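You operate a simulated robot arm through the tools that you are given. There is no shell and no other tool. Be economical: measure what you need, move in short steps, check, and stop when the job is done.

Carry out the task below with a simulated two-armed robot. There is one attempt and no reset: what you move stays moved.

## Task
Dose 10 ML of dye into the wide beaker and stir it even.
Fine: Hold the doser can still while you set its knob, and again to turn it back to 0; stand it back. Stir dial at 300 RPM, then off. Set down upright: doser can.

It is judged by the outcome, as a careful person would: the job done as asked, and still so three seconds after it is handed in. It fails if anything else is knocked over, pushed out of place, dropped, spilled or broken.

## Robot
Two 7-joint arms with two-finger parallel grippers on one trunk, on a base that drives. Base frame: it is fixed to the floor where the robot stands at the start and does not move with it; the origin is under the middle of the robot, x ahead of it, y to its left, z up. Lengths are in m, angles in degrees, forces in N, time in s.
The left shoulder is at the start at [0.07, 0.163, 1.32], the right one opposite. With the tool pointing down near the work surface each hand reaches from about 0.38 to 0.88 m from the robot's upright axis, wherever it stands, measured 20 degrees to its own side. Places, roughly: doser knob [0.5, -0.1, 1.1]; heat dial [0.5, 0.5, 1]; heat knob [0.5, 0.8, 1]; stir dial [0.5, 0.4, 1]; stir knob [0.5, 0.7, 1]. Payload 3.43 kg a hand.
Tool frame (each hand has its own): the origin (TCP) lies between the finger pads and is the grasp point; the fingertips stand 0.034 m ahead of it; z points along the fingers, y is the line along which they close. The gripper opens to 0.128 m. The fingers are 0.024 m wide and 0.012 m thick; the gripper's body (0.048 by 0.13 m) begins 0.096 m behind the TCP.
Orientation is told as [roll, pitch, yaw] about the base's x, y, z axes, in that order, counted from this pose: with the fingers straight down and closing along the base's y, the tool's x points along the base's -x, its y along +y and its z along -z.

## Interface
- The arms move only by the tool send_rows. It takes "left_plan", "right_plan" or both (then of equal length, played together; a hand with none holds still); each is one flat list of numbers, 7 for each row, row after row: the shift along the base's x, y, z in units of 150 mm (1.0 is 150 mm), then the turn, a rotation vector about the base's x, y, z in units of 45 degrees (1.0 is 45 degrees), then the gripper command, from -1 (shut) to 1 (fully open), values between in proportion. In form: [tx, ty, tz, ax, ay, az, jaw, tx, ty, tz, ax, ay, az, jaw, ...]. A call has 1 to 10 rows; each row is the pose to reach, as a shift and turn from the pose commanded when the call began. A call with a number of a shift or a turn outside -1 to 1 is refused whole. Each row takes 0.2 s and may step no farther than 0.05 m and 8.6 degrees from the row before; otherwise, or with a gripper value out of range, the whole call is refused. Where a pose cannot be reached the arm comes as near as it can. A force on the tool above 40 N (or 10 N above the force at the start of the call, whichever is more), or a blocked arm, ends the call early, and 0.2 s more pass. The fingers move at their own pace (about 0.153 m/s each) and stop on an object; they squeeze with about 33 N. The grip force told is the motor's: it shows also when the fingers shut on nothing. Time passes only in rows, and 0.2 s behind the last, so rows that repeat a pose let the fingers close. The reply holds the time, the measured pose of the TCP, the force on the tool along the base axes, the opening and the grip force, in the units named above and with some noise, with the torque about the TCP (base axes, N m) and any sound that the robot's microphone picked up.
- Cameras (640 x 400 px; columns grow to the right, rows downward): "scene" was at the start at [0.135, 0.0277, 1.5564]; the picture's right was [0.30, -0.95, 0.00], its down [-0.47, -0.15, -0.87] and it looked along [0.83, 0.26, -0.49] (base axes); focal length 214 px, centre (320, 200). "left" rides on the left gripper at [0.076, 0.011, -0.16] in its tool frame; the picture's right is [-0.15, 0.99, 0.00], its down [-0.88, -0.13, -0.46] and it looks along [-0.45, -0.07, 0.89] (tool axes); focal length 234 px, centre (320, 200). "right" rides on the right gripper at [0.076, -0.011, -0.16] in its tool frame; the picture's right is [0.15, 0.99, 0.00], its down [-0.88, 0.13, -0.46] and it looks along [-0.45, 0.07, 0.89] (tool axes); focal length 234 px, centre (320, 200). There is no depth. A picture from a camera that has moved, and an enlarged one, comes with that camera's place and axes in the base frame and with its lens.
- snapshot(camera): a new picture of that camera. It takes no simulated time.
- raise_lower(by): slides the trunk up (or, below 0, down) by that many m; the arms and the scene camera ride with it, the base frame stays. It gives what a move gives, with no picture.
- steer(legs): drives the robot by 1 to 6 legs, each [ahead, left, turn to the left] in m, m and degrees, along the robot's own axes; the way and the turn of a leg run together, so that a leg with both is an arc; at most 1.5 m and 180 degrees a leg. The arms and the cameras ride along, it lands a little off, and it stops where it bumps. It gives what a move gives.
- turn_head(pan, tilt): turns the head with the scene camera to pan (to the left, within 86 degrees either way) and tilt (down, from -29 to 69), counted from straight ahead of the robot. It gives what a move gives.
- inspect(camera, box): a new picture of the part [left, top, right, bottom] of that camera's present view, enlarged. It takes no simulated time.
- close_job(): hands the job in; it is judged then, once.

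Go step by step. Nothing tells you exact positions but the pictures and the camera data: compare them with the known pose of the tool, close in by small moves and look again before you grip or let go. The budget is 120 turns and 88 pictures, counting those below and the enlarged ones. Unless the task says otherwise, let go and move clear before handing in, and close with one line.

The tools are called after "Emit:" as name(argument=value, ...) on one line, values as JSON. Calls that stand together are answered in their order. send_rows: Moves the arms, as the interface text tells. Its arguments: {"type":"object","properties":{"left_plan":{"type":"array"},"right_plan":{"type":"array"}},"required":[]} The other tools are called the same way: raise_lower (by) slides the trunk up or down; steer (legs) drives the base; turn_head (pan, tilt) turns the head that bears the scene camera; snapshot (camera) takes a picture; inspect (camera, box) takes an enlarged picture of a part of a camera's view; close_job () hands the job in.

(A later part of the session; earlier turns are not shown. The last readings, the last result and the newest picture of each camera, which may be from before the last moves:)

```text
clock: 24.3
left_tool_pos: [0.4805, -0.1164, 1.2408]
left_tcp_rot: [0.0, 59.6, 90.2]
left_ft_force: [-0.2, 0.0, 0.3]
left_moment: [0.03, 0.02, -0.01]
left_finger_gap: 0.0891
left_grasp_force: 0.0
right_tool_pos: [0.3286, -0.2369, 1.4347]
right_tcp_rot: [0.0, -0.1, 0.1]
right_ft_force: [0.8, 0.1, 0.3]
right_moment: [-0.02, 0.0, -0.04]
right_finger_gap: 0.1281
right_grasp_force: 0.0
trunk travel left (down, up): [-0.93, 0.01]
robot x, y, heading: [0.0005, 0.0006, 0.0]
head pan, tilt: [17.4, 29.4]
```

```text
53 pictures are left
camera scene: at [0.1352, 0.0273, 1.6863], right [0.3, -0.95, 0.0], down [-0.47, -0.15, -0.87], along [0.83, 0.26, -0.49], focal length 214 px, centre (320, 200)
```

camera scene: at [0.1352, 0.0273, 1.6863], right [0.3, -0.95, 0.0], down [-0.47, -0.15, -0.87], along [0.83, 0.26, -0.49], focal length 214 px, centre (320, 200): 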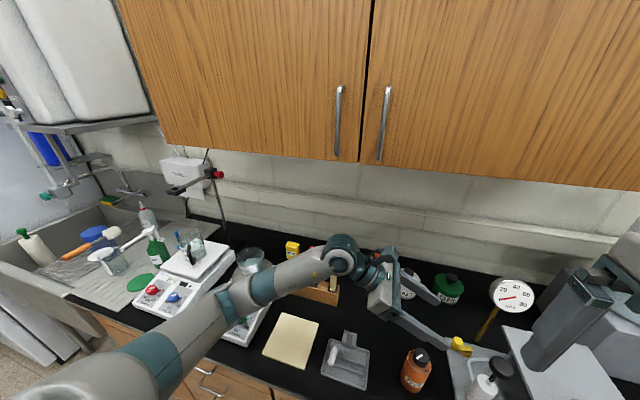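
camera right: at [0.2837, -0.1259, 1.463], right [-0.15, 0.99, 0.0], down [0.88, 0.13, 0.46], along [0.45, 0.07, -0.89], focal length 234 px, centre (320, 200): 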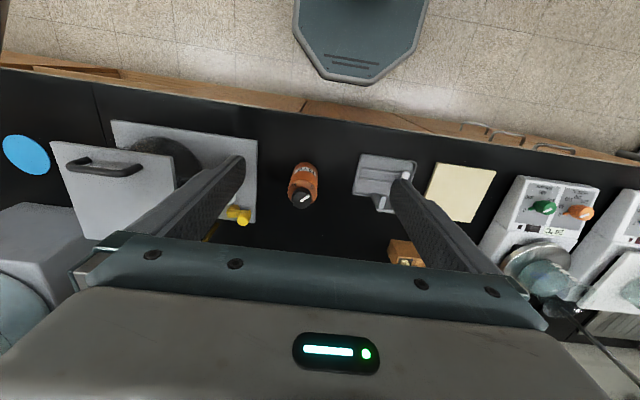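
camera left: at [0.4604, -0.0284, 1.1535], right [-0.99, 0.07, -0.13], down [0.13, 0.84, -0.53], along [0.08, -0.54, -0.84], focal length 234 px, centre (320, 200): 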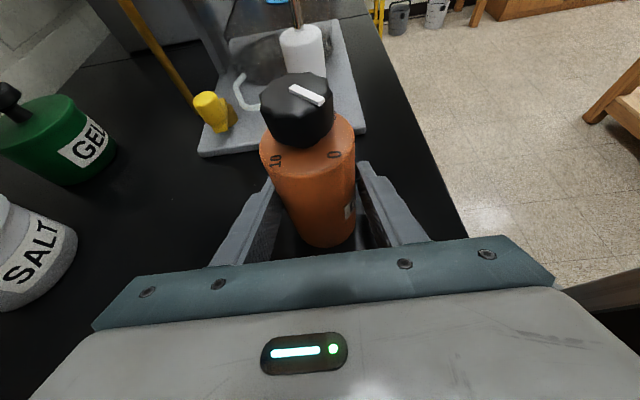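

Emit:
send_rows(left_plan=[0, -0.03, -0.3, 0, 0, 0, 0.4, 0, -0.06, -0.6, 0, 0, 0, 0.4, 0, -0.1, -0.9, 0, 0, 0, 0.4])

Emit:
send_rows(left_plan=[0, 0, -0.25, 0, 0, 0, 0.4, 0, 0, -0.5, 0, 0, 0, 0.4, 0, 0, -0.7, 0, 0, 0, 0.4, 0, 0, -0.7, 0, 0, 0, 0.4])

Emit:
snapshot(camera="left")

Emit:
snapshot(camera="scene")

```text
clock: 25.1
left_tool_pos: [0.4788, -0.129, 1.1053]
left_tcp_rot: [-0.1, 59.7, 90.1]
left_ft_force: [-0.3, 0.2, 0.3]
left_moment: [-0.02, 0.03, 0.0]
left_finger_gap: 0.0898
left_grasp_force: 0.1
right_tool_pos: [0.3271, -0.2377, 1.4346]
right_tcp_rot: [0.0, -0.1, -0.1]
right_ft_force: [0.8, 0.2, 1.1]
right_moment: [-0.02, -0.02, 0.0]
right_finger_gap: 0.1281
right_grasp_force: 0.2
trunk travel left (down, up): [-0.93, 0.01]
robot x, y, heading: [-0.0008, -0.0023, 0.0]
head pan, tilt: [17.4, 29.4]
```

```text
clock: 26.1
left_tool_pos: [0.4785, -0.1306, 0.9995]
left_tcp_rot: [-0.1, 59.8, 90.3]
left_ft_force: [-0.3, 0.1, -0.7]
left_moment: [0.01, -0.02, -0.03]
left_finger_gap: 0.0899
left_grasp_force: 0.0
right_tool_pos: [0.3275, -0.2361, 1.4339]
right_tcp_rot: [0.0, 0.0, 0.0]
right_ft_force: [-0.1, -0.3, -0.1]
right_moment: [0.02, -0.04, 0.03]
right_finger_gap: 0.1279
right_grasp_force: 0.0
trunk travel left (down, up): [-0.93, 0.01]
robot x, y, heading: [0.0018, -0.0018, -0.0]
head pan, tilt: [17.4, 29.4]
```

```text
52 pictures are left
camera left: at [0.4658, -0.0324, 1.1464], right [-0.99, 0.07, -0.13], down [0.13, 0.84, -0.53], along [0.07, -0.54, -0.84], focal length 234 px, centre (320, 200)
```

left: 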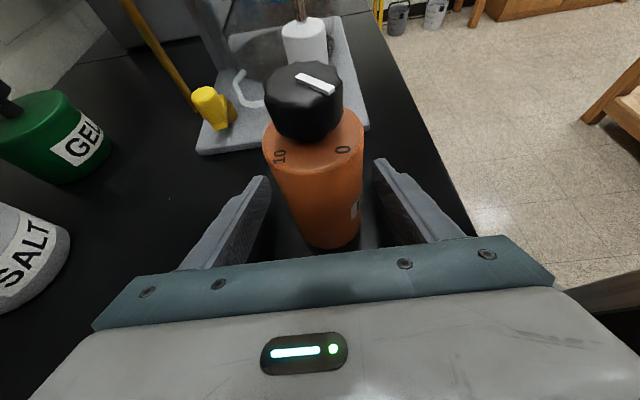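

```text
51 pictures are left
camera scene: at [0.135, 0.0275, 1.6864], right [0.3, -0.95, 0.0], down [-0.47, -0.15, -0.87], along [0.83, 0.26, -0.49], focal length 214 px, centre (320, 200)
```

scene: 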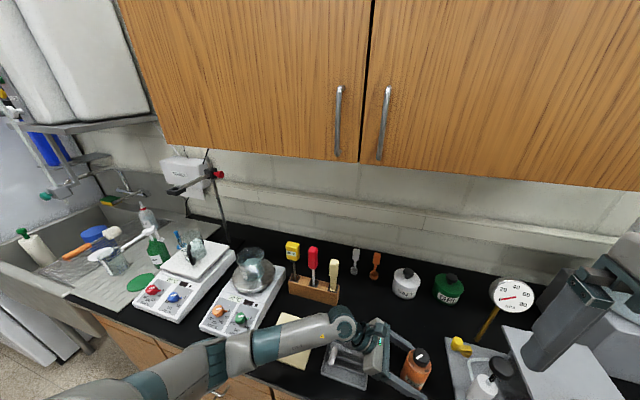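

Emit:
send_rows(left_plan=[0, 0, 0, 0, 0, 0, 0.1, 0, 0, 0, 0, 0, 0, -0.05, 0, 0, 0, 0, 0, 0, -0.3, 0, 0, 0, 0, 0, 0, -1, 0, 0, 0, 0, 0, 0, -1])

Emit:
snapshot(camera="left")

```text
clock: 27.3
left_tool_pos: [0.4797, -0.1311, 1.0007]
left_tcp_rot: [-0.1, 59.6, 90.2]
left_ft_force: [-0.7, -0.8, 0.0]
left_moment: [-0.02, 0.03, 0.0]
left_finger_gap: 0.0567
left_grasp_force: 33.3
right_tool_pos: [0.3271, -0.2369, 1.4341]
right_tcp_rot: [0.0, 0.0, 0.0]
right_ft_force: [0.5, -0.1, 0.1]
right_moment: [0.0, 0.0, -0.01]
right_finger_gap: 0.1279
right_grasp_force: 0.1
trunk travel left (down, up): [-0.93, 0.01]
robot x, y, heading: [0.0021, -0.0004, 0.2]
head pan, tilt: [17.4, 29.4]
```

```text
50 pictures are left
camera left: at [0.4659, -0.0324, 1.1468], right [-0.99, 0.07, -0.13], down [0.13, 0.84, -0.53], along [0.07, -0.54, -0.84], focal length 234 px, centre (320, 200)
```

left: 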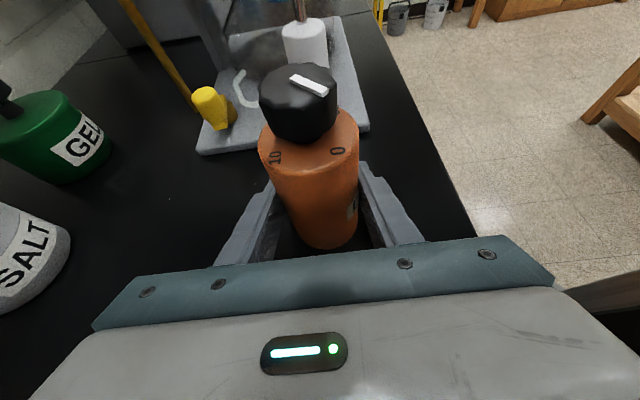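

The can is held with its diameter measuring 57 mm. Next I'll bring the right hand over the knob, yawed +45°.

Emit:
send_rows(right_plan=[0.167, 0.115, -0.15, 0, 0, 0.1667, 0.5, 0.333, 0.23, -0.3, 0, 0, 0.3333, 0.2, 0.5, 0.345, -0.45, 0, 0, 0.5, 0, 0.667, 0.46, -0.6, 0, 0, 0.6667, 0, 0.833, 0.575, -0.75, 0, 0, 0.8333, 0, 1, 0.69, -0.9, 0, 0, 1, 0])

Emit:
snapshot(camera="right")

Emit:
snapshot(camera="left")

```text
clock: 28.7
left_tool_pos: [0.4797, -0.1307, 1.0006]
left_tcp_rot: [0.0, 59.8, 90.1]
left_ft_force: [0.2, -0.6, 0.4]
left_moment: [0.04, 0.02, 0.0]
left_finger_gap: 0.0567
left_grasp_force: 32.9
right_tool_pos: [0.4791, -0.1323, 1.2996]
right_tcp_rot: [0.0, 0.3, 45.1]
right_ft_force: [0.0, -1.1, 0.5]
right_moment: [-0.01, 0.02, 0.03]
right_finger_gap: 0.0641
right_grasp_force: 0.1
trunk travel left (down, up): [-0.93, 0.01]
robot x, y, heading: [-0.0007, -0.0007, 0.2]
head pan, tilt: [17.4, 29.4]
```

```text
49 pictures are left
camera right: at [0.4345, -0.1941, 1.4596], right [-0.8, 0.6, 0.0], down [0.53, 0.72, 0.45], along [0.27, 0.37, -0.89], focal length 234 px, centre (320, 200)
```

right: 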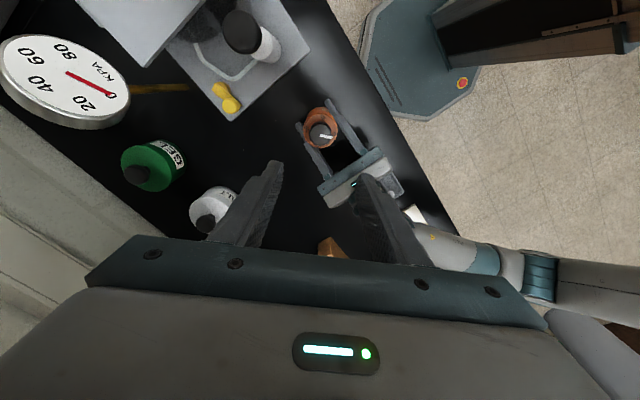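

```text
48 pictures are left
camera left: at [0.4665, -0.032, 1.1467], right [-0.99, 0.07, -0.13], down [0.13, 0.84, -0.53], along [0.07, -0.54, -0.84], focal length 234 px, centre (320, 200)
```

left: 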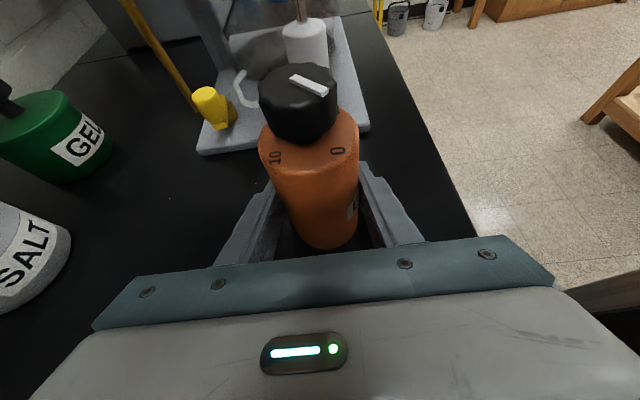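

Emit:
inspect(camera="right", box=[290, 95, 350, 155])

```text
6.67 times, centred on (320, 125) of right
camera zoom: at [0.4345, -0.1941, 1.4596], right [-0.8, 0.6, 0.0], down [0.53, 0.72, 0.45], along [0.27, 0.37, -0.89], focal length 1561 px, centre (320, 700)
```

zoom: 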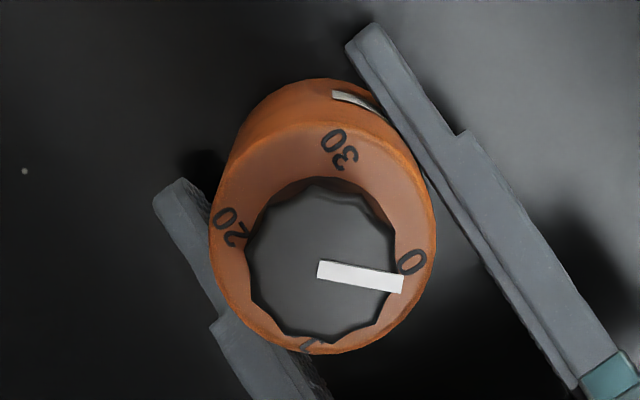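

Emit:
send_rows(right_plan=[0, 0, -0.3, 0, 0, 0, 0, 0, 0.005, -0.6, 0, 0, 0, 0, 0.005, 0.01, -0.9, 0, 0, 0, 0])

Emit:
inspect(camera="right", box=[240, 80, 400, 200])

```text
clock: 29.5
left_tool_pos: [0.479, -0.1311, 0.9998]
left_tcp_rot: [-0.1, 59.7, 90.2]
left_ft_force: [-0.3, -1.1, 0.3]
left_moment: [-0.07, 0.01, 0.02]
left_finger_gap: 0.0567
left_grasp_force: 32.8
right_tool_pos: [0.4795, -0.1366, 1.1648]
right_tcp_rot: [0.0, 0.0, 45.0]
right_ft_force: [0.0, -0.6, 0.9]
right_moment: [-0.02, 0.0, -0.03]
right_finger_gap: 0.0638
right_grasp_force: 0.0
trunk travel left (down, up): [-0.93, 0.01]
robot x, y, heading: [0.0004, 0.0007, -0.1]
head pan, tilt: [17.4, 29.4]
```

```text
3.33 times, centred on (320, 140) of right
camera zoom: at [0.4332, -0.1959, 1.3239], right [-0.8, 0.6, 0.0], down [0.53, 0.71, 0.46], along [0.27, 0.37, -0.89], focal length 781 px, centre (320, 400)
```

zoom: 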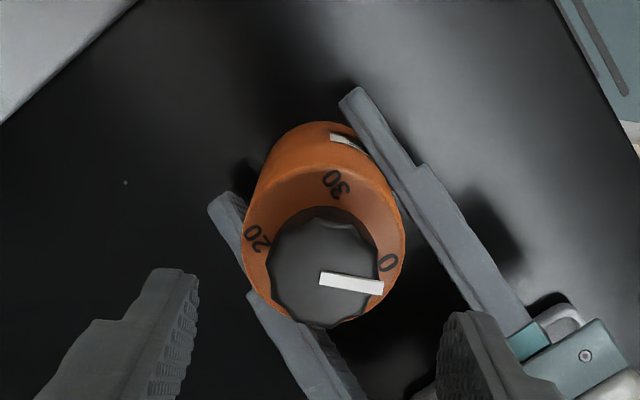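

Emit:
send_rows(right_plan=[0, 0.01, -0.2, 0, 0, 0, 0, 0, 0.01, -0.38, 0, 0, 0, 0, 0, 0.01, -0.46, 0, 0, 0, 0, 0, 0.01, -0.46, 0, 0, 0, 0])

Emit:
inspect(camera="right", box=[240, 100, 400, 220])

Emit:
inspect(camera="left", box=[220, 0, 420, 140])

```text
clock: 30.5
left_tool_pos: [0.4776, -0.1313, 1.0003]
left_tcp_rot: [-0.1, 59.7, 90.2]
left_ft_force: [0.1, 0.4, 1.2]
left_moment: [-0.04, 0.05, -0.02]
left_finger_gap: 0.057
left_grasp_force: 33.1
right_tool_pos: [0.4781, -0.1309, 1.0953]
right_tcp_rot: [0.0, 0.1, 45.0]
right_ft_force: [-0.5, 0.5, 0.3]
right_moment: [-0.02, 0.01, -0.01]
right_finger_gap: 0.064
right_grasp_force: 0.0
trunk travel left (down, up): [-0.93, 0.01]
robot x, y, heading: [-0.0012, -0.001, -0.2]
head pan, tilt: [17.4, 29.4]
```

```text
3.33 times, centred on (320, 160) of right
camera zoom: at [0.4324, -0.1922, 1.2543], right [-0.8, 0.6, 0.0], down [0.53, 0.71, 0.46], along [0.27, 0.37, -0.89], focal length 781 px, centre (320, 333)
```

zoom: 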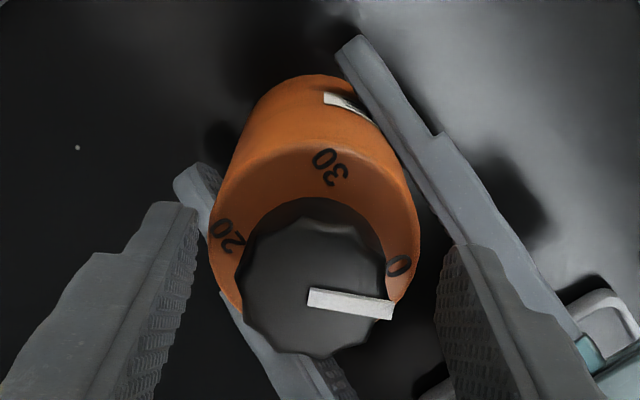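

```text
2.86 times, centred on (320, 70) of left
camera zoom: at [0.4659, -0.0323, 1.1468], right [-0.99, 0.07, -0.13], down [0.13, 0.84, -0.53], along [0.07, -0.54, -0.84], focal length 669 px, centre (320, 571)
```

zoom: 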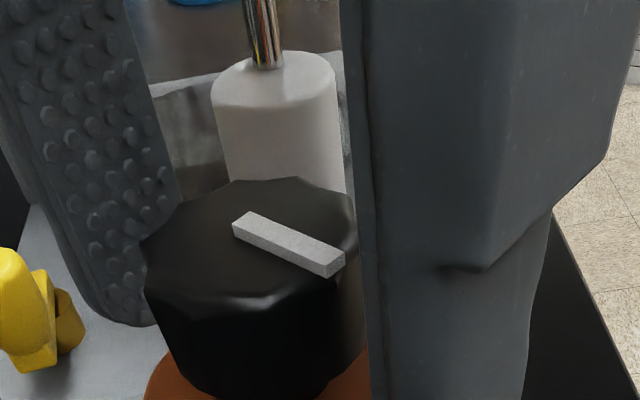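

Emit:
send_rows(right_plan=[0, 0, 0, 0, 0, 0, -0.25, 0, 0, 0, 0, 0, 0, -0.5, 0, 0, 0, 0, 0, 0, -1, 0, 0, 0, 0, 0, 0, -1])

Emit:
send_rows(right_plan=[0, 0, 0, 0, 0, -0.1667, -1, 0, 0, 0, 0, 0, -0.3333, -1, 0, 0, 0, 0, 0, -0.5, -1, 0, 0, 0, 0, 0, -0.6667, -1, 0, 0, 0, 0, 0, -0.8333, -1, 0, 0, 0, 0, 0, -1, -1])

Emit:
inspect(camera="left", box=[220, 30, 420, 170])

```text
clock: 31.5
left_tool_pos: [0.4782, -0.1312, 1.0002]
left_tcp_rot: [0.0, 59.7, 90.1]
left_ft_force: [-10.4, 12.7, 6.7]
left_moment: [-0.52, -1.08, 0.0]
left_finger_gap: 0.0569
left_grasp_force: 33.3
right_tool_pos: [0.4776, -0.1317, 1.0954]
right_tcp_rot: [-0.1, 0.1, 45.0]
right_ft_force: [13.3, -11.4, -3.7]
right_moment: [-0.49, -0.14, -0.02]
right_finger_gap: 0.0339
right_grasp_force: 33.3
trunk travel left (down, up): [-0.93, 0.01]
robot x, y, heading: [-0.0027, -0.0025, -0.2]
head pan, tilt: [17.4, 29.4]
```

```text
clock: 32.9
left_tool_pos: [0.4776, -0.1295, 1.0001]
left_tcp_rot: [-0.2, 59.7, 90.0]
left_ft_force: [-17.9, 25.8, 13.7]
left_moment: [-0.67, -0.79, -0.15]
left_finger_gap: 0.0572
left_grasp_force: 33.4
right_tool_pos: [0.4781, -0.1318, 1.095]
right_tcp_rot: [-0.1, -0.1, -0.2]
right_ft_force: [19.5, -24.0, -5.4]
right_moment: [-1.35, -1.14, 0.06]
right_finger_gap: 0.0342
right_grasp_force: 32.9
trunk travel left (down, up): [-0.93, 0.01]
robot x, y, heading: [0.0004, -0.0018, -0.1]
head pan, tilt: [17.4, 29.4]
```

```text
2.86 times, centred on (320, 100) of left
camera zoom: at [0.4656, -0.0318, 1.1469], right [-0.99, 0.07, -0.13], down [0.13, 0.84, -0.53], along [0.07, -0.54, -0.84], focal length 669 px, centre (320, 486)
```

zoom: 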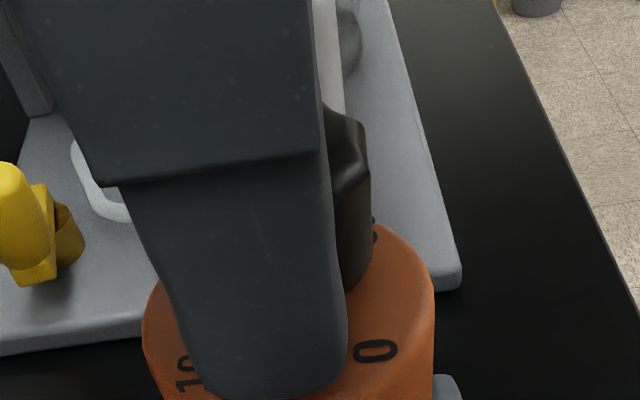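

Emit:
send_rows(right_plan=[0.007, -0.012, 0, 0, 0, -0.1667, -1, 0.007, -0.012, 0, 0, 0, -0.3333, -1, 0.007, -0.012, 0, 0, 0, -0.5, -1, 0.007, -0.012, 0, 0, 0, -0.6667, -1, 0.007, -0.012, 0, 0, 0, -0.8333, -1, 0.007, -0.012, 0, 0, 0, -1, -1])

Emit:
inspect(camera="right", box=[240, 100, 400, 220])

```text
clock: 34.3
left_tool_pos: [0.4788, -0.1307, 1.0013]
left_tcp_rot: [-0.3, 59.7, 90.0]
left_ft_force: [-4.9, 13.3, -0.3]
left_moment: [0.08, -0.89, -0.08]
left_finger_gap: 0.0571
left_grasp_force: 33.2
right_tool_pos: [0.4783, -0.1313, 1.0962]
right_tcp_rot: [0.1, 0.0, -45.1]
right_ft_force: [8.2, -12.3, 15.8]
right_moment: [-0.68, -0.04, -0.01]
right_finger_gap: 0.034
right_grasp_force: 33.6
trunk travel left (down, up): [-0.93, 0.01]
robot x, y, heading: [0.0004, 0.0013, 0.1]
head pan, tilt: [17.4, 29.4]
```

```text
3.33 times, centred on (320, 160) of right
camera zoom: at [0.4167, -0.0851, 1.2551], right [0.6, 0.8, 0.0], down [0.71, -0.53, 0.46], along [0.37, -0.27, -0.89], focal length 781 px, centre (320, 333)
```

zoom: 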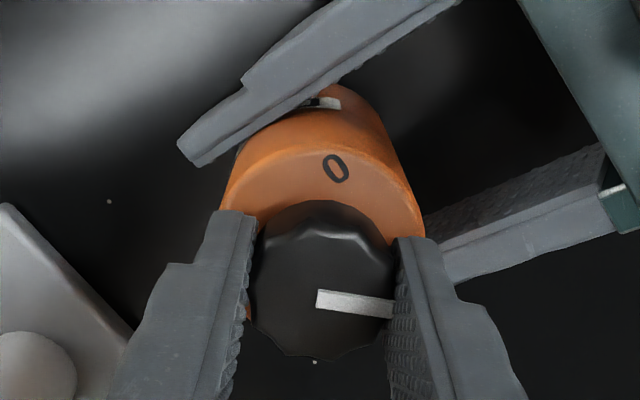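

Emit:
send_rows(right_plan=[0, 0, 0, 0, 0, 0, -0.3, 0, 0, 0, 0, 0, 0, 0, 0, 0, 0.1, 0, 0, 0, 0, 0, 0, 0.4, 0, 0, 0, 0, 0, 0, 0.7, 0, 0, 0, 0, 0, 0, 0.95, 0, 0, 0, 0])

Emit:
inspect(camera="right", box=[280, 80, 360, 150])

```text
clock: 35.7
left_tool_pos: [0.479, -0.1313, 1.0015]
left_tcp_rot: [-0.1, 59.8, 90.2]
left_ft_force: [-0.1, 0.5, 2.1]
left_moment: [0.09, 0.02, 0.03]
left_finger_gap: 0.0568
left_grasp_force: 33.0
right_tool_pos: [0.4775, -0.1329, 1.2375]
right_tcp_rot: [0.1, 0.0, -45.0]
right_ft_force: [-0.2, -0.3, 0.4]
right_moment: [0.01, -0.01, 0.01]
right_finger_gap: 0.0642
right_grasp_force: 0.1
trunk travel left (down, up): [-0.93, 0.01]
robot x, y, heading: [-0.0033, -0.0003, -0.1]
head pan, tilt: [17.4, 29.4]
```

```text
5.71 times, centred on (320, 115) of right
camera zoom: at [0.4162, -0.0866, 1.397], right [0.6, 0.8, 0.0], down [0.71, -0.53, 0.46], along [0.37, -0.27, -0.89], focal length 1338 px, centre (320, 686)
```

zoom: 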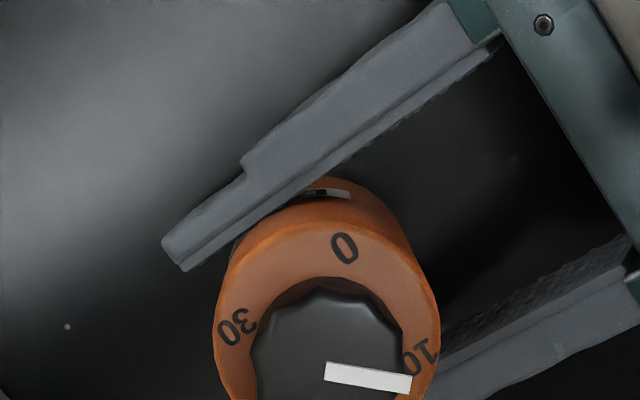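

The pointer sits at 10. I'll clear the right hand away, then lift the can straight up.

Emit:
send_rows(right_plan=[0, -0.1, 0.25, 0, 0, 0, 0, -0.15, -0.3, 0.4, 0, 0, 0, 0, -0.3, -0.5, 0.5, 0, 0, 0.1667, 0, -0.5, -0.7, 0.5, 0, 0, 0.3333, 0, -0.7, -0.9, 0.5, 0, 0, 0.5, 0, -0.9, -0.98, 0.5, 0, 0, 0.6667, 0, -0.98, -0.98, 0.5, 0, 0, 0.8333, 0, -0.98, -0.98, 0.5, 0, 0, 1, 0])

Emit:
send_rows(left_plan=[0, 0, 0.05, 0, 0, 0, -1, 0, 0, 0.2, 0, 0, 0, -1, 0, 0, 0.4, 0, 0, 0, -1, 0, 0, 0.6, 0, 0, 0, -1, 0, 0, 0.8, 0, 0, 0, -1, 0, 0, 1, 0, 0, 0, -1])

Emit:
snapshot(camera="scene")

```text
clock: 37.5
left_tool_pos: [0.4791, -0.1303, 1.0015]
left_tcp_rot: [-0.1, 59.7, 90.2]
left_ft_force: [-0.6, 0.7, 1.6]
left_moment: [0.08, -0.04, 0.04]
left_finger_gap: 0.0567
left_grasp_force: 32.6
right_tool_pos: [0.3588, -0.2823, 1.3235]
right_tcp_rot: [0.1, 0.1, 0.0]
right_ft_force: [0.7, -0.6, 0.4]
right_moment: [0.01, 0.0, -0.02]
right_finger_gap: 0.0638
right_grasp_force: 0.0
right hand out of reach, approached as far as the arm can: row 6, 7, 8
trunk travel left (down, up): [-0.93, 0.01]
robot x, y, heading: [-0.0019, -0.0007, 0.3]
head pan, tilt: [17.4, 29.4]
```

```text
clock: 38.9
left_tool_pos: [0.4806, -0.1286, 1.1518]
left_tcp_rot: [0.0, 59.8, 90.2]
left_ft_force: [1.0, -0.6, -2.1]
left_moment: [0.0, 0.01, -0.03]
left_finger_gap: 0.0568
left_grasp_force: 32.9
right_tool_pos: [0.3607, -0.2831, 1.3209]
right_tcp_rot: [0.1, 0.1, -0.1]
right_ft_force: [-0.9, -1.2, 0.6]
right_moment: [-0.03, -0.02, -0.01]
right_finger_gap: 0.064
right_grasp_force: 0.0
trunk travel left (down, up): [-0.93, 0.01]
robot x, y, heading: [-0.0007, -0.0016, 0.1]
head pan, tilt: [17.4, 29.4]
```

```text
40 pictures are left
camera scene: at [0.1353, 0.0272, 1.6863], right [0.3, -0.95, 0.0], down [-0.47, -0.15, -0.87], along [0.83, 0.26, -0.49], focal length 214 px, centre (320, 200)
```

scene: 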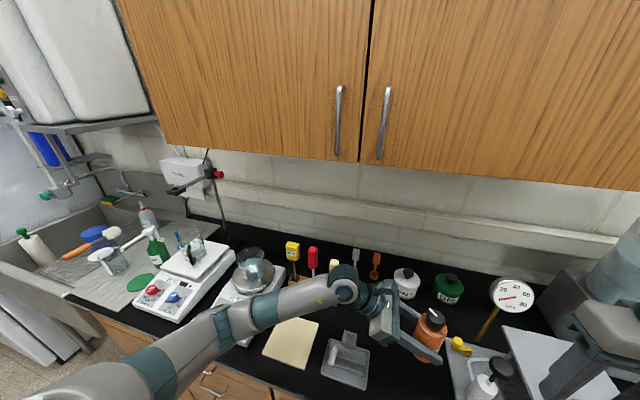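

Emit:
send_rows(left_plan=[0, 0.05, 0.1667, 0, 0, 0.1667, -1, 0, 0.2, 0.3333, 0, 0, 0.3333, -1, 0, 0.4, 0.5, 0, 0, 0.5, -1, 0, 0.6, 0.6667, 0, 0, 0.6667, -1, 0, 0.8, 0.8333, 0, 0, 0.8333, -1, 0, 1, 0.95, 0, 0, 1, -1])

Emit:
send_rows(left_plan=[0.07, 0.1667, 0, 0, 0, 0.1667, -1, 0.14, 0.3333, 0, 0, 0, 0.3333, -1, 0.21, 0.5, 0, 0, 0, 0.5, -1, 0.28, 0.6667, 0, 0, 0, 0.6667, -1, 0.35, 0.8333, 0, 0, 0, 0.8333, -1, 0.42, 1, 0, 0, 0, 1, -1])

Emit:
snapshot(camera="scene")

```text
clock: 40.3
left_tool_pos: [0.5138, 0.0123, 1.2896]
left_tcp_rot: [0.3, 59.6, 135.4]
left_ft_force: [0.1, -0.9, -1.4]
left_moment: [-0.01, 0.02, 0.0]
left_finger_gap: 0.0568
left_grasp_force: 33.3
left hand out of reach, approached as far as the arm can: row 5, 6
right_tool_pos: [0.3608, -0.2832, 1.3208]
right_tcp_rot: [-0.1, 0.2, 0.0]
right_ft_force: [-0.1, 0.7, 0.6]
right_moment: [0.01, 0.04, 0.01]
right_finger_gap: 0.0638
right_grasp_force: 0.0
trunk travel left (down, up): [-0.93, 0.01]
robot x, y, heading: [-0.0011, -0.0003, 0.2]
head pan, tilt: [17.4, 29.4]
```

```text
clock: 41.7
left_tool_pos: [0.5746, 0.1608, 1.2886]
left_tcp_rot: [0.0, 59.8, -179.7]
left_ft_force: [-0.4, 0.3, -1.3]
left_moment: [0.03, -0.01, 0.04]
left_finger_gap: 0.0566
left_grasp_force: 32.7
left hand out of reach, approached as far as the arm can: row 1, 2, 3, 4, 5
right_tool_pos: [0.3598, -0.2842, 1.3229]
right_tcp_rot: [0.2, 0.1, 0.0]
right_ft_force: [0.0, 0.7, -0.3]
right_moment: [-0.03, -0.01, 0.01]
right_finger_gap: 0.0639
right_grasp_force: 0.0
trunk travel left (down, up): [-0.93, 0.01]
robot x, y, heading: [-0.0003, 0.0, -0.3]
head pan, tilt: [17.4, 29.4]
```

```text
39 pictures are left
camera scene: at [0.1349, 0.0267, 1.6863], right [0.3, -0.95, 0.0], down [-0.47, -0.15, -0.87], along [0.83, 0.26, -0.49], focal length 214 px, centre (320, 200)
```

scene: 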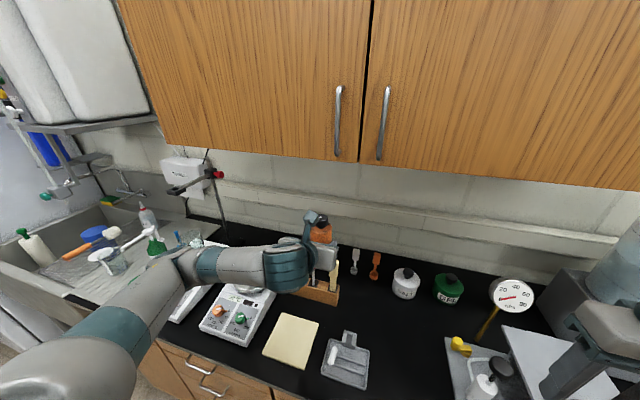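

Emit:
send_rows(left_plan=[0.03, 0.25, 0, 0, 0, 0, -1, 0.06, 0.5, 0, 0, 0, 0, -1, 0.09, 0.75, 0, 0, 0, 0, -1, 0.12, 1, 0, 0, 0, 0, -1])

Emit:
send_rows(left_plan=[0.02, 0.25, 0, 0, 0, 0, -1, 0.04, 0.5, 0, 0, 0, 0, -1, 0.06, 0.75, 0, 0, 0, 0, -1, 0.08, 1, 0, 0, 0, 0, -1])

Emit:
snapshot(camera="scene")

Emit:
snapshot(camera="left")

```text
clock: 42.7
left_tool_pos: [0.5926, 0.3149, 1.2885]
left_tcp_rot: [0.2, 59.8, -179.7]
left_ft_force: [0.0, 0.9, -1.7]
left_moment: [0.0, -0.01, 0.0]
left_finger_gap: 0.0567
left_grasp_force: 32.8
right_tool_pos: [0.3579, -0.2805, 1.3219]
right_tcp_rot: [-0.1, 0.1, 0.0]
right_ft_force: [-1.2, 0.8, 0.0]
right_moment: [0.0, 0.0, -0.01]
right_finger_gap: 0.0641
right_grasp_force: 0.2
trunk travel left (down, up): [-0.93, 0.01]
robot x, y, heading: [-0.0002, 0.0031, 0.1]
head pan, tilt: [17.4, 29.4]
```

```text
clock: 43.7
left_tool_pos: [0.6046, 0.4635, 1.2868]
left_tcp_rot: [0.0, 59.8, -179.7]
left_ft_force: [-0.5, 0.3, -1.1]
left_moment: [-0.02, -0.01, -0.02]
left_finger_gap: 0.0569
left_grasp_force: 33.3
right_tool_pos: [0.358, -0.282, 1.3227]
right_tcp_rot: [0.0, 0.0, 0.0]
right_ft_force: [-0.8, 0.2, -0.6]
right_moment: [-0.02, -0.02, -0.02]
right_finger_gap: 0.0637
right_grasp_force: 0.0
trunk travel left (down, up): [-0.93, 0.01]
robot x, y, heading: [0.0001, -0.0039, 0.1]
head pan, tilt: [17.4, 29.4]
```

```text
38 pictures are left
camera scene: at [0.1347, 0.0287, 1.6864], right [0.3, -0.95, 0.0], down [-0.47, -0.15, -0.87], along [0.83, 0.26, -0.49], focal length 214 px, centre (320, 200)
```

scene: 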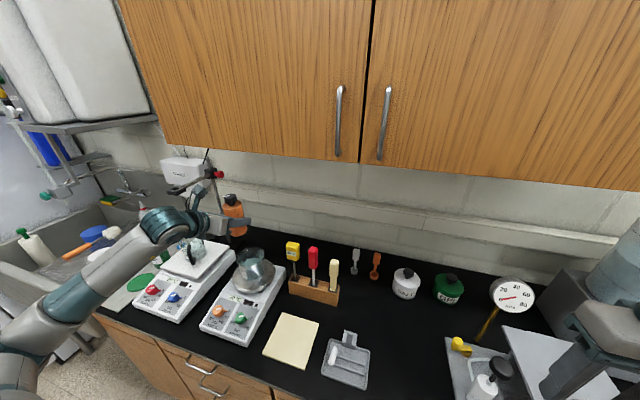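

```text
37 pictures are left
camera left: at [0.5044, 0.4509, 1.4342], right [-0.07, -0.99, -0.13], down [-0.84, 0.13, -0.53], along [0.54, 0.07, -0.84], focal length 234 px, centre (320, 200)
```

left: 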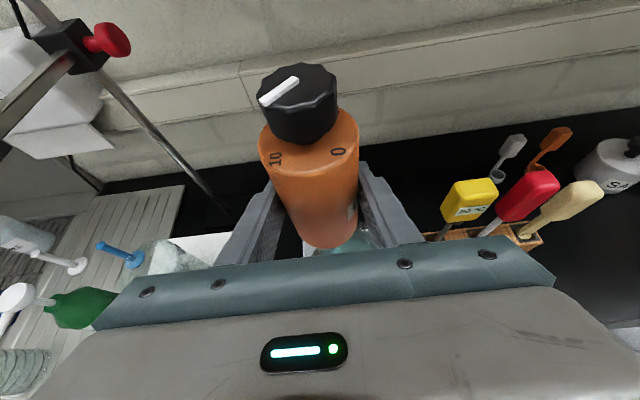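

The can is beside and above the beaker. Now I tip it toward the beaker (top going to -y) in stages while watching.

Emit:
send_rows(left_plan=[0, 0.03, -0.03, 0.1667, 0, 0, -1, 0, 0.06, -0.07, 0.3333, 0, 0, -1, 0, 0.1, -0.1, 0.5, 0, 0, -1, 0, 0.13, -0.13, 0.6667, 0, 0, -1, 0, 0.17, -0.17, 0.8333, 0, 0, -1, 0, 0.2, -0.2, 1, 0, 0, -1])

Emit:
send_rows(left_plan=[0, 0, 0, 0.1667, 0, 0, -1, 0, 0, 0, 0.3333, 0, 0, -1, 0, 0, 0, 0.5, 0, 0, -1, 0, 0, 0, 0.6667, 0, 0, -1, 0, 0, 0, 0.8333, 0, 0, -1, 0, 0, 0, 1, 0, 0, -1])

Emit:
inspect(camera="scene", box=[130, 140, 330, 340])

```text
clock: 45.1
left_tool_pos: [0.6018, 0.4803, 1.2579]
left_tcp_rot: [-50.7, 47.7, 137.0]
left_ft_force: [-0.3, -0.7, -1.0]
left_moment: [0.04, -0.04, -0.01]
left_finger_gap: 0.0569
left_grasp_force: 32.9
left hand out of reach, approached as far as the arm can: row 5, 6
right_tool_pos: [0.3586, -0.2822, 1.3224]
right_tcp_rot: [0.1, 0.1, 0.0]
right_ft_force: [-0.3, 0.6, -0.5]
right_moment: [-0.01, -0.02, 0.02]
right_finger_gap: 0.064
right_grasp_force: 0.0
trunk travel left (down, up): [-0.93, 0.01]
robot x, y, heading: [-0.0016, 0.0006, 0.0]
head pan, tilt: [17.4, 29.4]
```

```text
clock: 46.7
left_tool_pos: [0.5668, 0.5588, 1.2796]
left_tcp_rot: [-86.7, 23.6, 124.1]
left_ft_force: [0.4, 0.0, -1.0]
left_moment: [0.02, -0.01, 0.08]
left_finger_gap: 0.057
left_grasp_force: 33.3
left hand out of reach, approached as far as the arm can: row 1, 2, 3, 4, 5, 6
right_tool_pos: [0.3588, -0.2882, 1.3223]
right_tcp_rot: [0.3, 0.1, -0.1]
right_ft_force: [0.1, -1.1, -0.5]
right_moment: [0.05, 0.0, -0.02]
right_finger_gap: 0.064
right_grasp_force: 0.2
trunk travel left (down, up): [-0.93, 0.01]
robot x, y, heading: [-0.0015, -0.0005, -0.2]
head pan, tilt: [17.4, 29.4]
stopped in row 6 (left hand): the arm was blocked; the commanded pose is now the measured one
```

```text
2.00 times, centred on (230, 240) of scene
camera zoom: at [0.1344, 0.0207, 1.6866], right [0.3, -0.95, 0.0], down [-0.47, -0.14, -0.87], along [0.83, 0.26, -0.49], focal length 429 px, centre (500, 120)
```

zoom: 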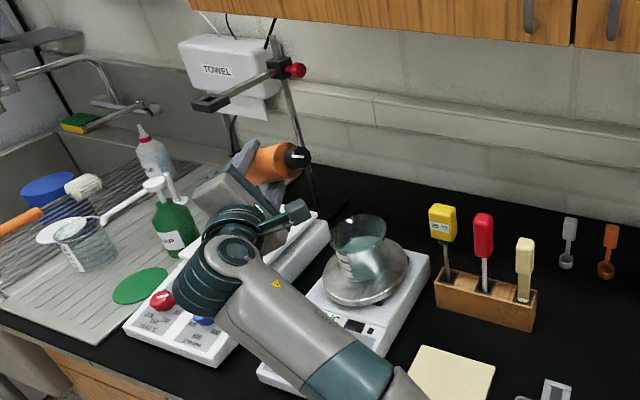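

The arm ran into a joint limit and block at about 68° tilt and drifted; nothing seems spilled. I'll un-tilt the same way, then try tipping in the opposite roll direction.

Emit:
send_rows(left_plan=[0.03, -0.1, 0.03, -0.1667, 0, 0, -1, 0.06, -0.2, 0.05, -0.3333, 0, 0, -1, 0.09, -0.3, 0.05, -0.5, 0, 0, -1, 0.12, -0.4, 0.05, -0.6667, 0, 0, -1, 0.15, -0.5, 0.05, -0.8333, 0, 0, -1, 0.18, -0.6, 0.05, -1, 0, 0, -1])

Emit:
snapshot(camera="left")

```text
clock: 48.1
left_tool_pos: [0.5381, 0.5092, 1.2272]
left_tcp_rot: [-59.3, 55.3, 137.2]
left_ft_force: [0.1, -1.1, -0.8]
left_moment: [-0.03, 0.05, 0.03]
left_finger_gap: 0.0568
left_grasp_force: 32.9
left hand out of reach, approached as far as the arm can: row 1, 2, 3, 4, 5, 6
right_tool_pos: [0.36, -0.2841, 1.3227]
right_tcp_rot: [-0.1, 0.2, -0.2]
right_ft_force: [0.0, 0.1, -0.1]
right_moment: [0.04, -0.01, -0.01]
right_finger_gap: 0.0641
right_grasp_force: 0.0
trunk travel left (down, up): [-0.93, 0.01]
robot x, y, heading: [-0.0009, -0.0, -0.3]
head pan, tilt: [17.4, 29.4]
```

```text
35 pictures are left
camera left: at [0.4279, 0.4124, 1.3314], right [0.11, -0.79, -0.6], down [-0.8, 0.29, -0.53], along [0.59, 0.54, -0.6], focal length 234 px, centre (320, 200)
```

left: 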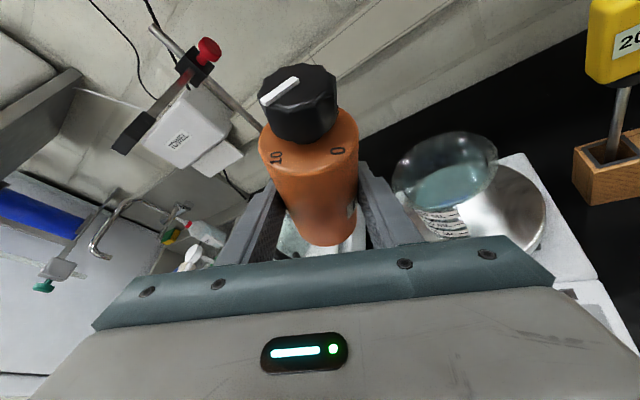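

Emit:
send_rows(left_plan=[0, -0.1, 0.1, -0.17, 0, 0, -1, 0.02, -0.2, 0.15, -0.34, 0, 0, -1, 0.04, -0.35, 0.15, -0.511, 0, 0, -1, 0.06, -0.45, 0.15, -0.511, 0, 0, -1, 0.07, -0.5, 0.15, -0.511, 0, 0, -1])

Emit:
snapshot(camera="scene")

```text
clock: 49.3
left_tool_pos: [0.5441, 0.4263, 1.2343]
left_tcp_rot: [-13.3, 64.4, 176.1]
left_ft_force: [0.0, 0.6, -1.3]
left_moment: [-0.03, 0.02, -0.01]
left_finger_gap: 0.0566
left_grasp_force: 33.2
right_tool_pos: [0.3591, -0.2799, 1.322]
right_tcp_rot: [-0.1, 0.1, 0.1]
right_ft_force: [0.1, 0.0, -0.1]
right_moment: [-0.02, -0.03, -0.03]
right_finger_gap: 0.0641
right_grasp_force: 0.0
trunk travel left (down, up): [-0.93, 0.01]
robot x, y, heading: [-0.0002, 0.0008, -0.1]
head pan, tilt: [17.4, 29.4]
```

```text
34 pictures are left
camera scene: at [0.1338, 0.0312, 1.6864], right [0.3, -0.95, 0.0], down [-0.47, -0.15, -0.87], along [0.83, 0.26, -0.49], focal length 214 px, centre (320, 200)
```

scene: 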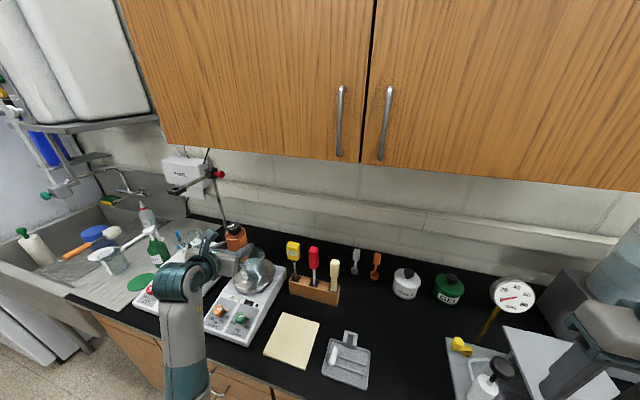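

Emit:
send_rows(left_plan=[0.05, -0.02, 0.15, 0, 0, 0, -1, 0.2, -0.1, 0.3, 0, -0.13, 0, -1, 0.35, -0.18, 0.32, 0, -0.27, 0, -1, 0.5, -0.25, 0.32, 0, -0.41, 0, -1, 0.62, -0.28, 0.32, 0, -0.55, 0, -1])

Emit:
send_rows(left_plan=[0, 0, 0, -0.1667, 0, 0, -1, 0, 0, 0, -0.3333, 0, 0, -1, 0, 0, 0, -0.5, 0, 0, -1, 0, 0, 0, -0.6667, 0, 0, -1, 0, 0, 0, -0.8333, 0, 0, -1, 0, 0, 0, -1, 0, 0, -1])

Emit:
snapshot(camera="scene")

```text
clock: 50.7
left_tool_pos: [0.6332, 0.436, 1.3233]
left_tcp_rot: [-111.2, 81.5, 82.9]
left_ft_force: [-0.4, -0.3, -0.6]
left_moment: [0.0, 0.01, 0.02]
left_finger_gap: 0.0567
left_grasp_force: 33.1
left hand out of reach, approached as far as the arm can: row 2, 3
right_tool_pos: [0.3599, -0.2822, 1.322]
right_tcp_rot: [0.1, 0.1, 0.0]
right_ft_force: [-0.8, 0.0, -0.3]
right_moment: [0.02, 0.02, 0.03]
right_finger_gap: 0.064
right_grasp_force: 0.1
trunk travel left (down, up): [-0.93, 0.01]
robot x, y, heading: [0.0005, 0.0011, -0.2]
head pan, tilt: [17.4, 29.4]
stopped in row 5 (left hand): the arm was blocked; the commanded pose is now the measured one
```

```text
clock: 52.3
left_tool_pos: [0.6173, 0.4717, 1.3233]
left_tcp_rot: [79.0, 56.5, -84.5]
left_ft_force: [0.4, -0.1, -1.7]
left_moment: [0.0, 0.02, 0.0]
left_finger_gap: 0.0567
left_grasp_force: 32.7
left hand out of reach, approached as far as the arm can: row 5, 6
right_tool_pos: [0.3585, -0.2816, 1.3216]
right_tcp_rot: [0.1, 0.2, 0.0]
right_ft_force: [-0.3, -0.7, -0.6]
right_moment: [0.02, 0.01, -0.02]
right_finger_gap: 0.0643
right_grasp_force: 0.0
trunk travel left (down, up): [-0.93, 0.01]
robot x, y, heading: [0.0033, 0.0023, 0.1]
head pan, tilt: [17.4, 29.4]
stopped in row 6 (left hand): the arm was blocked; the commanded pose is now the measured one
```

```text
33 pictures are left
camera scene: at [0.1351, 0.0277, 1.6864], right [0.3, -0.95, 0.0], down [-0.47, -0.15, -0.87], along [0.83, 0.26, -0.49], focal length 214 px, centre (320, 200)
```

scene: 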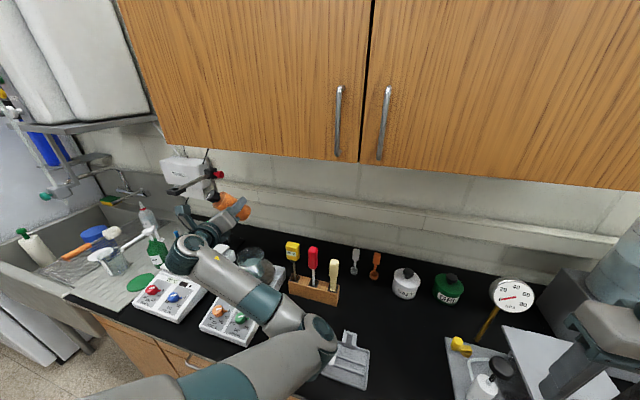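

Emit:
send_rows(left_plan=[0, -0.1, 0, -0.1, 0, 0, -1, 0.02, -0.2, 0, -0.2, 0, 0, -1, 0.04, -0.3, -0.02, -0.3, 0, 0, -1, 0.06, -0.4, -0.05, -0.4, 0, 0, -1, 0.08, -0.45, -0.08, -0.5, 0, 0, -1, 0.1, -0.5, -0.1, -0.6, 0, 0, -1, 0.1, -0.5, -0.1, -0.6, 0, 0, -1])

Emit:
snapshot(camera="scene")

```text
clock: 54.1
left_tool_pos: [0.6051, 0.4601, 1.3088]
left_tcp_rot: [80.0, 33.3, -81.7]
left_ft_force: [-0.3, 0.3, -1.2]
left_moment: [0.01, 0.02, -0.01]
left_finger_gap: 0.0566
left_grasp_force: 32.8
left hand out of reach, approached as far as the arm can: row 1, 2, 3, 4, 5, 6, 7
right_tool_pos: [0.359, -0.2822, 1.3228]
right_tcp_rot: [0.1, 0.1, 0.0]
right_ft_force: [-0.2, -0.5, 0.1]
right_moment: [0.04, 0.0, -0.01]
right_finger_gap: 0.0641
right_grasp_force: 0.1
trunk travel left (down, up): [-0.93, 0.01]
robot x, y, heading: [0.0, 0.0, -0.0]
head pan, tilt: [17.4, 29.4]
stopped in row 7 (left hand): the arm was blocked; the commanded pose is now the measured one
```

```text
32 pictures are left
camera scene: at [0.1352, 0.0275, 1.6864], right [0.3, -0.95, 0.0], down [-0.47, -0.15, -0.87], along [0.83, 0.26, -0.49], focal length 214 px, centre (320, 200)
```

scene: 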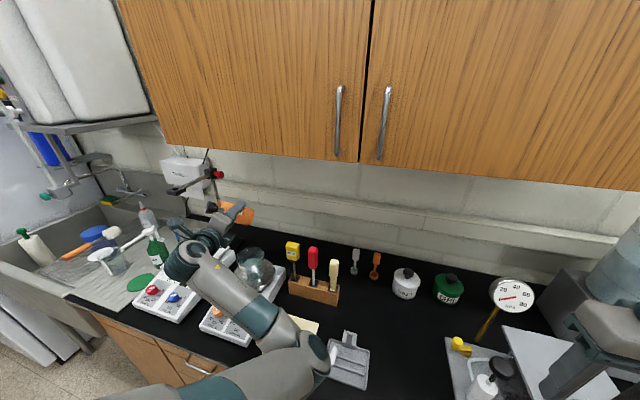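

Both roll directions run into joint limits with the hand pointing forward. It's better to approach the beaker with the hand pointing right (as gripped) and tip by pitching over the top. First I bring the can upright again.

Emit:
send_rows(left_plan=[0, 0, 0.02, 0.129, 0.125, 0, -1, 0, 0, 0.05, 0.257, 0.251, 0, -1, 0, -0.03, 0.08, 0.386, 0.376, 0, -1, -0.02, -0.06, 0.1, 0.514, 0.502, 0, -1, -0.05, -0.1, 0.1, 0.643, 0.627, 0, -1, -0.08, -0.15, 0.1, 0.771, 0.753, 0, -1, -0.1, -0.2, 0.1, 0.9, 0.878, 0, -1])

Emit:
snapshot(camera="scene")

```text
clock: 55.7
left_tool_pos: [0.5852, 0.4345, 1.321]
left_tcp_rot: [1.0, 59.9, -144.9]
left_ft_force: [-0.6, -0.1, -2.0]
left_moment: [-0.02, 0.01, -0.08]
left_finger_gap: 0.0565
left_grasp_force: 33.2
left hand out of reach, approached as far as the arm can: row 1, 2, 3, 4
right_tool_pos: [0.3555, -0.2778, 1.3239]
right_tcp_rot: [-0.1, -0.1, -0.1]
right_ft_force: [-0.4, 0.9, -0.8]
right_moment: [-0.08, -0.07, 0.01]
right_finger_gap: 0.0639
right_grasp_force: 0.0
trunk travel left (down, up): [-0.93, 0.01]
robot x, y, heading: [0.0019, 0.002, -0.1]
head pan, tilt: [17.4, 29.4]
```

```text
31 pictures are left
camera scene: at [0.1295, 0.0333, 1.6867], right [0.3, -0.95, 0.0], down [-0.47, -0.15, -0.87], along [0.83, 0.26, -0.49], focal length 214 px, centre (320, 200)
```

scene: 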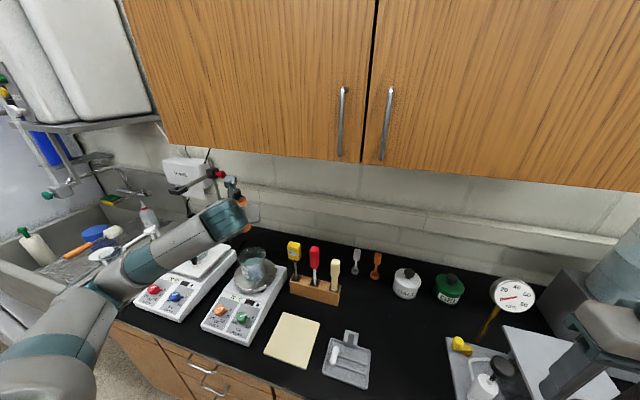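

Emit:
send_rows(left_plan=[0, -0.17, 0.05, 0, 0, -0.1667, -1, -0.03, -0.33, 0.05, 0, 0, -0.3333, -1, -0.06, -0.5, 0.05, 0, 0, -0.5, -1, -0.1, -0.67, 0.05, 0, 0, -0.6667, -1, -0.15, -0.83, 0.05, 0, 0, -0.8333, -1, -0.2, -1, 0.05, 0, 0, -1, -1])

Emit:
send_rows(left_plan=[0, -0.17, 0, 0, 0, -0.1667, -1, -0.03, -0.33, 0, 0, 0, -0.3333, -1, -0.06, -0.5, 0, 0, 0, -0.5, -1, -0.1, -0.67, 0, 0, 0, -0.6667, -1, -0.13, -0.83, 0, 0, 0, -0.8333, -1, -0.16, -1, 0, 0, 0, -1, -1])

Emit:
snapshot(camera="scene")

```text
clock: 57.1
left_tool_pos: [0.572, 0.2807, 1.3298]
left_tcp_rot: [0.8, 59.9, 169.7]
left_ft_force: [0.0, 0.4, -1.6]
left_moment: [-0.04, -0.02, -0.01]
left_finger_gap: 0.0565
left_grasp_force: 33.5
left hand out of reach, approached as far as the arm can: row 5, 6
right_tool_pos: [0.359, -0.2822, 1.3222]
right_tcp_rot: [0.0, 0.2, 0.1]
right_ft_force: [-0.4, -0.1, -0.5]
right_moment: [0.02, 0.02, -0.01]
right_finger_gap: 0.064
right_grasp_force: 0.1
trunk travel left (down, up): [-0.93, 0.01]
robot x, y, heading: [-0.0002, 0.001, 0.0]
head pan, tilt: [17.4, 29.4]
```

```text
clock: 58.5
left_tool_pos: [0.5483, 0.1295, 1.3297]
left_tcp_rot: [0.8, 59.8, 124.7]
left_ft_force: [0.8, -0.3, -1.7]
left_moment: [0.02, 0.02, 0.02]
left_finger_gap: 0.0564
left_grasp_force: 33.0
right_tool_pos: [0.3592, -0.2831, 1.321]
right_tcp_rot: [0.1, 0.2, 0.0]
right_ft_force: [-0.1, -0.6, 0.3]
right_moment: [0.03, 0.0, -0.01]
right_finger_gap: 0.0641
right_grasp_force: 0.0
trunk travel left (down, up): [-0.93, 0.01]
robot x, y, heading: [-0.0021, 0.0014, 0.0]
head pan, tilt: [17.4, 29.4]
```

```text
30 pictures are left
camera scene: at [0.1364, 0.0268, 1.6863], right [0.3, -0.95, 0.0], down [-0.47, -0.15, -0.87], along [0.83, 0.26, -0.49], focal length 214 px, centre (320, 200)
```

scene: 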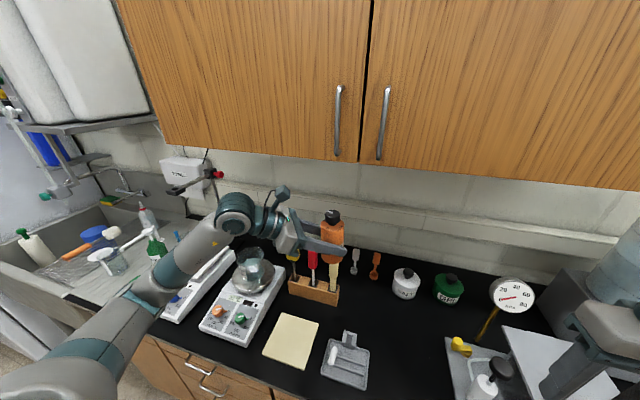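

Emit:
send_rows(left_plan=[0, 0.05, 0, 0, 0, -0.155, -1, 0, 0.1, 0, 0, 0, -0.31, -1, 0, 0.2, 0, 0, 0, -0.465, -1, 0, 0.3, 0, 0, 0, -0.62, -1, 0, 0.4, 0, 0, 0, -0.77, -1])

Emit:
send_rows(left_plan=[0.05, 0.2, 0, 0, 0, 0, -1, 0.1, 0.4, 0, 0, 0, 0, -1, 0.2, 0.6, 0, 0, 0, 0, -1, 0.3, 0.8, 0, 0, 0, 0, -1, 0.38, 1, 0, 0, 0, 0, -1])

```text
clock: 59.7
left_tool_pos: [0.5481, 0.1904, 1.3274]
left_tcp_rot: [1.0, 59.8, 90.2]
left_ft_force: [0.5, -0.1, -1.2]
left_moment: [-0.01, 0.01, -0.03]
left_finger_gap: 0.0564
left_grasp_force: 33.2
right_tool_pos: [0.3595, -0.2817, 1.3222]
right_tcp_rot: [0.0, 0.2, 0.0]
right_ft_force: [-0.3, 0.2, -0.4]
right_moment: [0.0, 0.04, 0.03]
right_finger_gap: 0.0641
right_grasp_force: 0.1
trunk travel left (down, up): [-0.93, 0.01]
robot x, y, heading: [0.0, -0.0024, 0.0]
head pan, tilt: [17.4, 29.4]
```

```text
clock: 60.9
left_tool_pos: [0.6062, 0.3413, 1.3284]
left_tcp_rot: [0.9, 59.8, 90.2]
left_ft_force: [-0.6, 0.4, -1.9]
left_moment: [-0.02, -0.02, 0.01]
left_finger_gap: 0.0566
left_grasp_force: 33.0
right_tool_pos: [0.3596, -0.2811, 1.3215]
right_tcp_rot: [0.1, 0.2, 0.0]
right_ft_force: [-0.3, 0.4, -0.6]
right_moment: [-0.04, 0.03, 0.02]
right_finger_gap: 0.0641
right_grasp_force: 0.1
trunk travel left (down, up): [-0.93, 0.01]
robot x, y, heading: [0.0001, -0.0017, -0.0]
head pan, tilt: [17.4, 29.4]
```

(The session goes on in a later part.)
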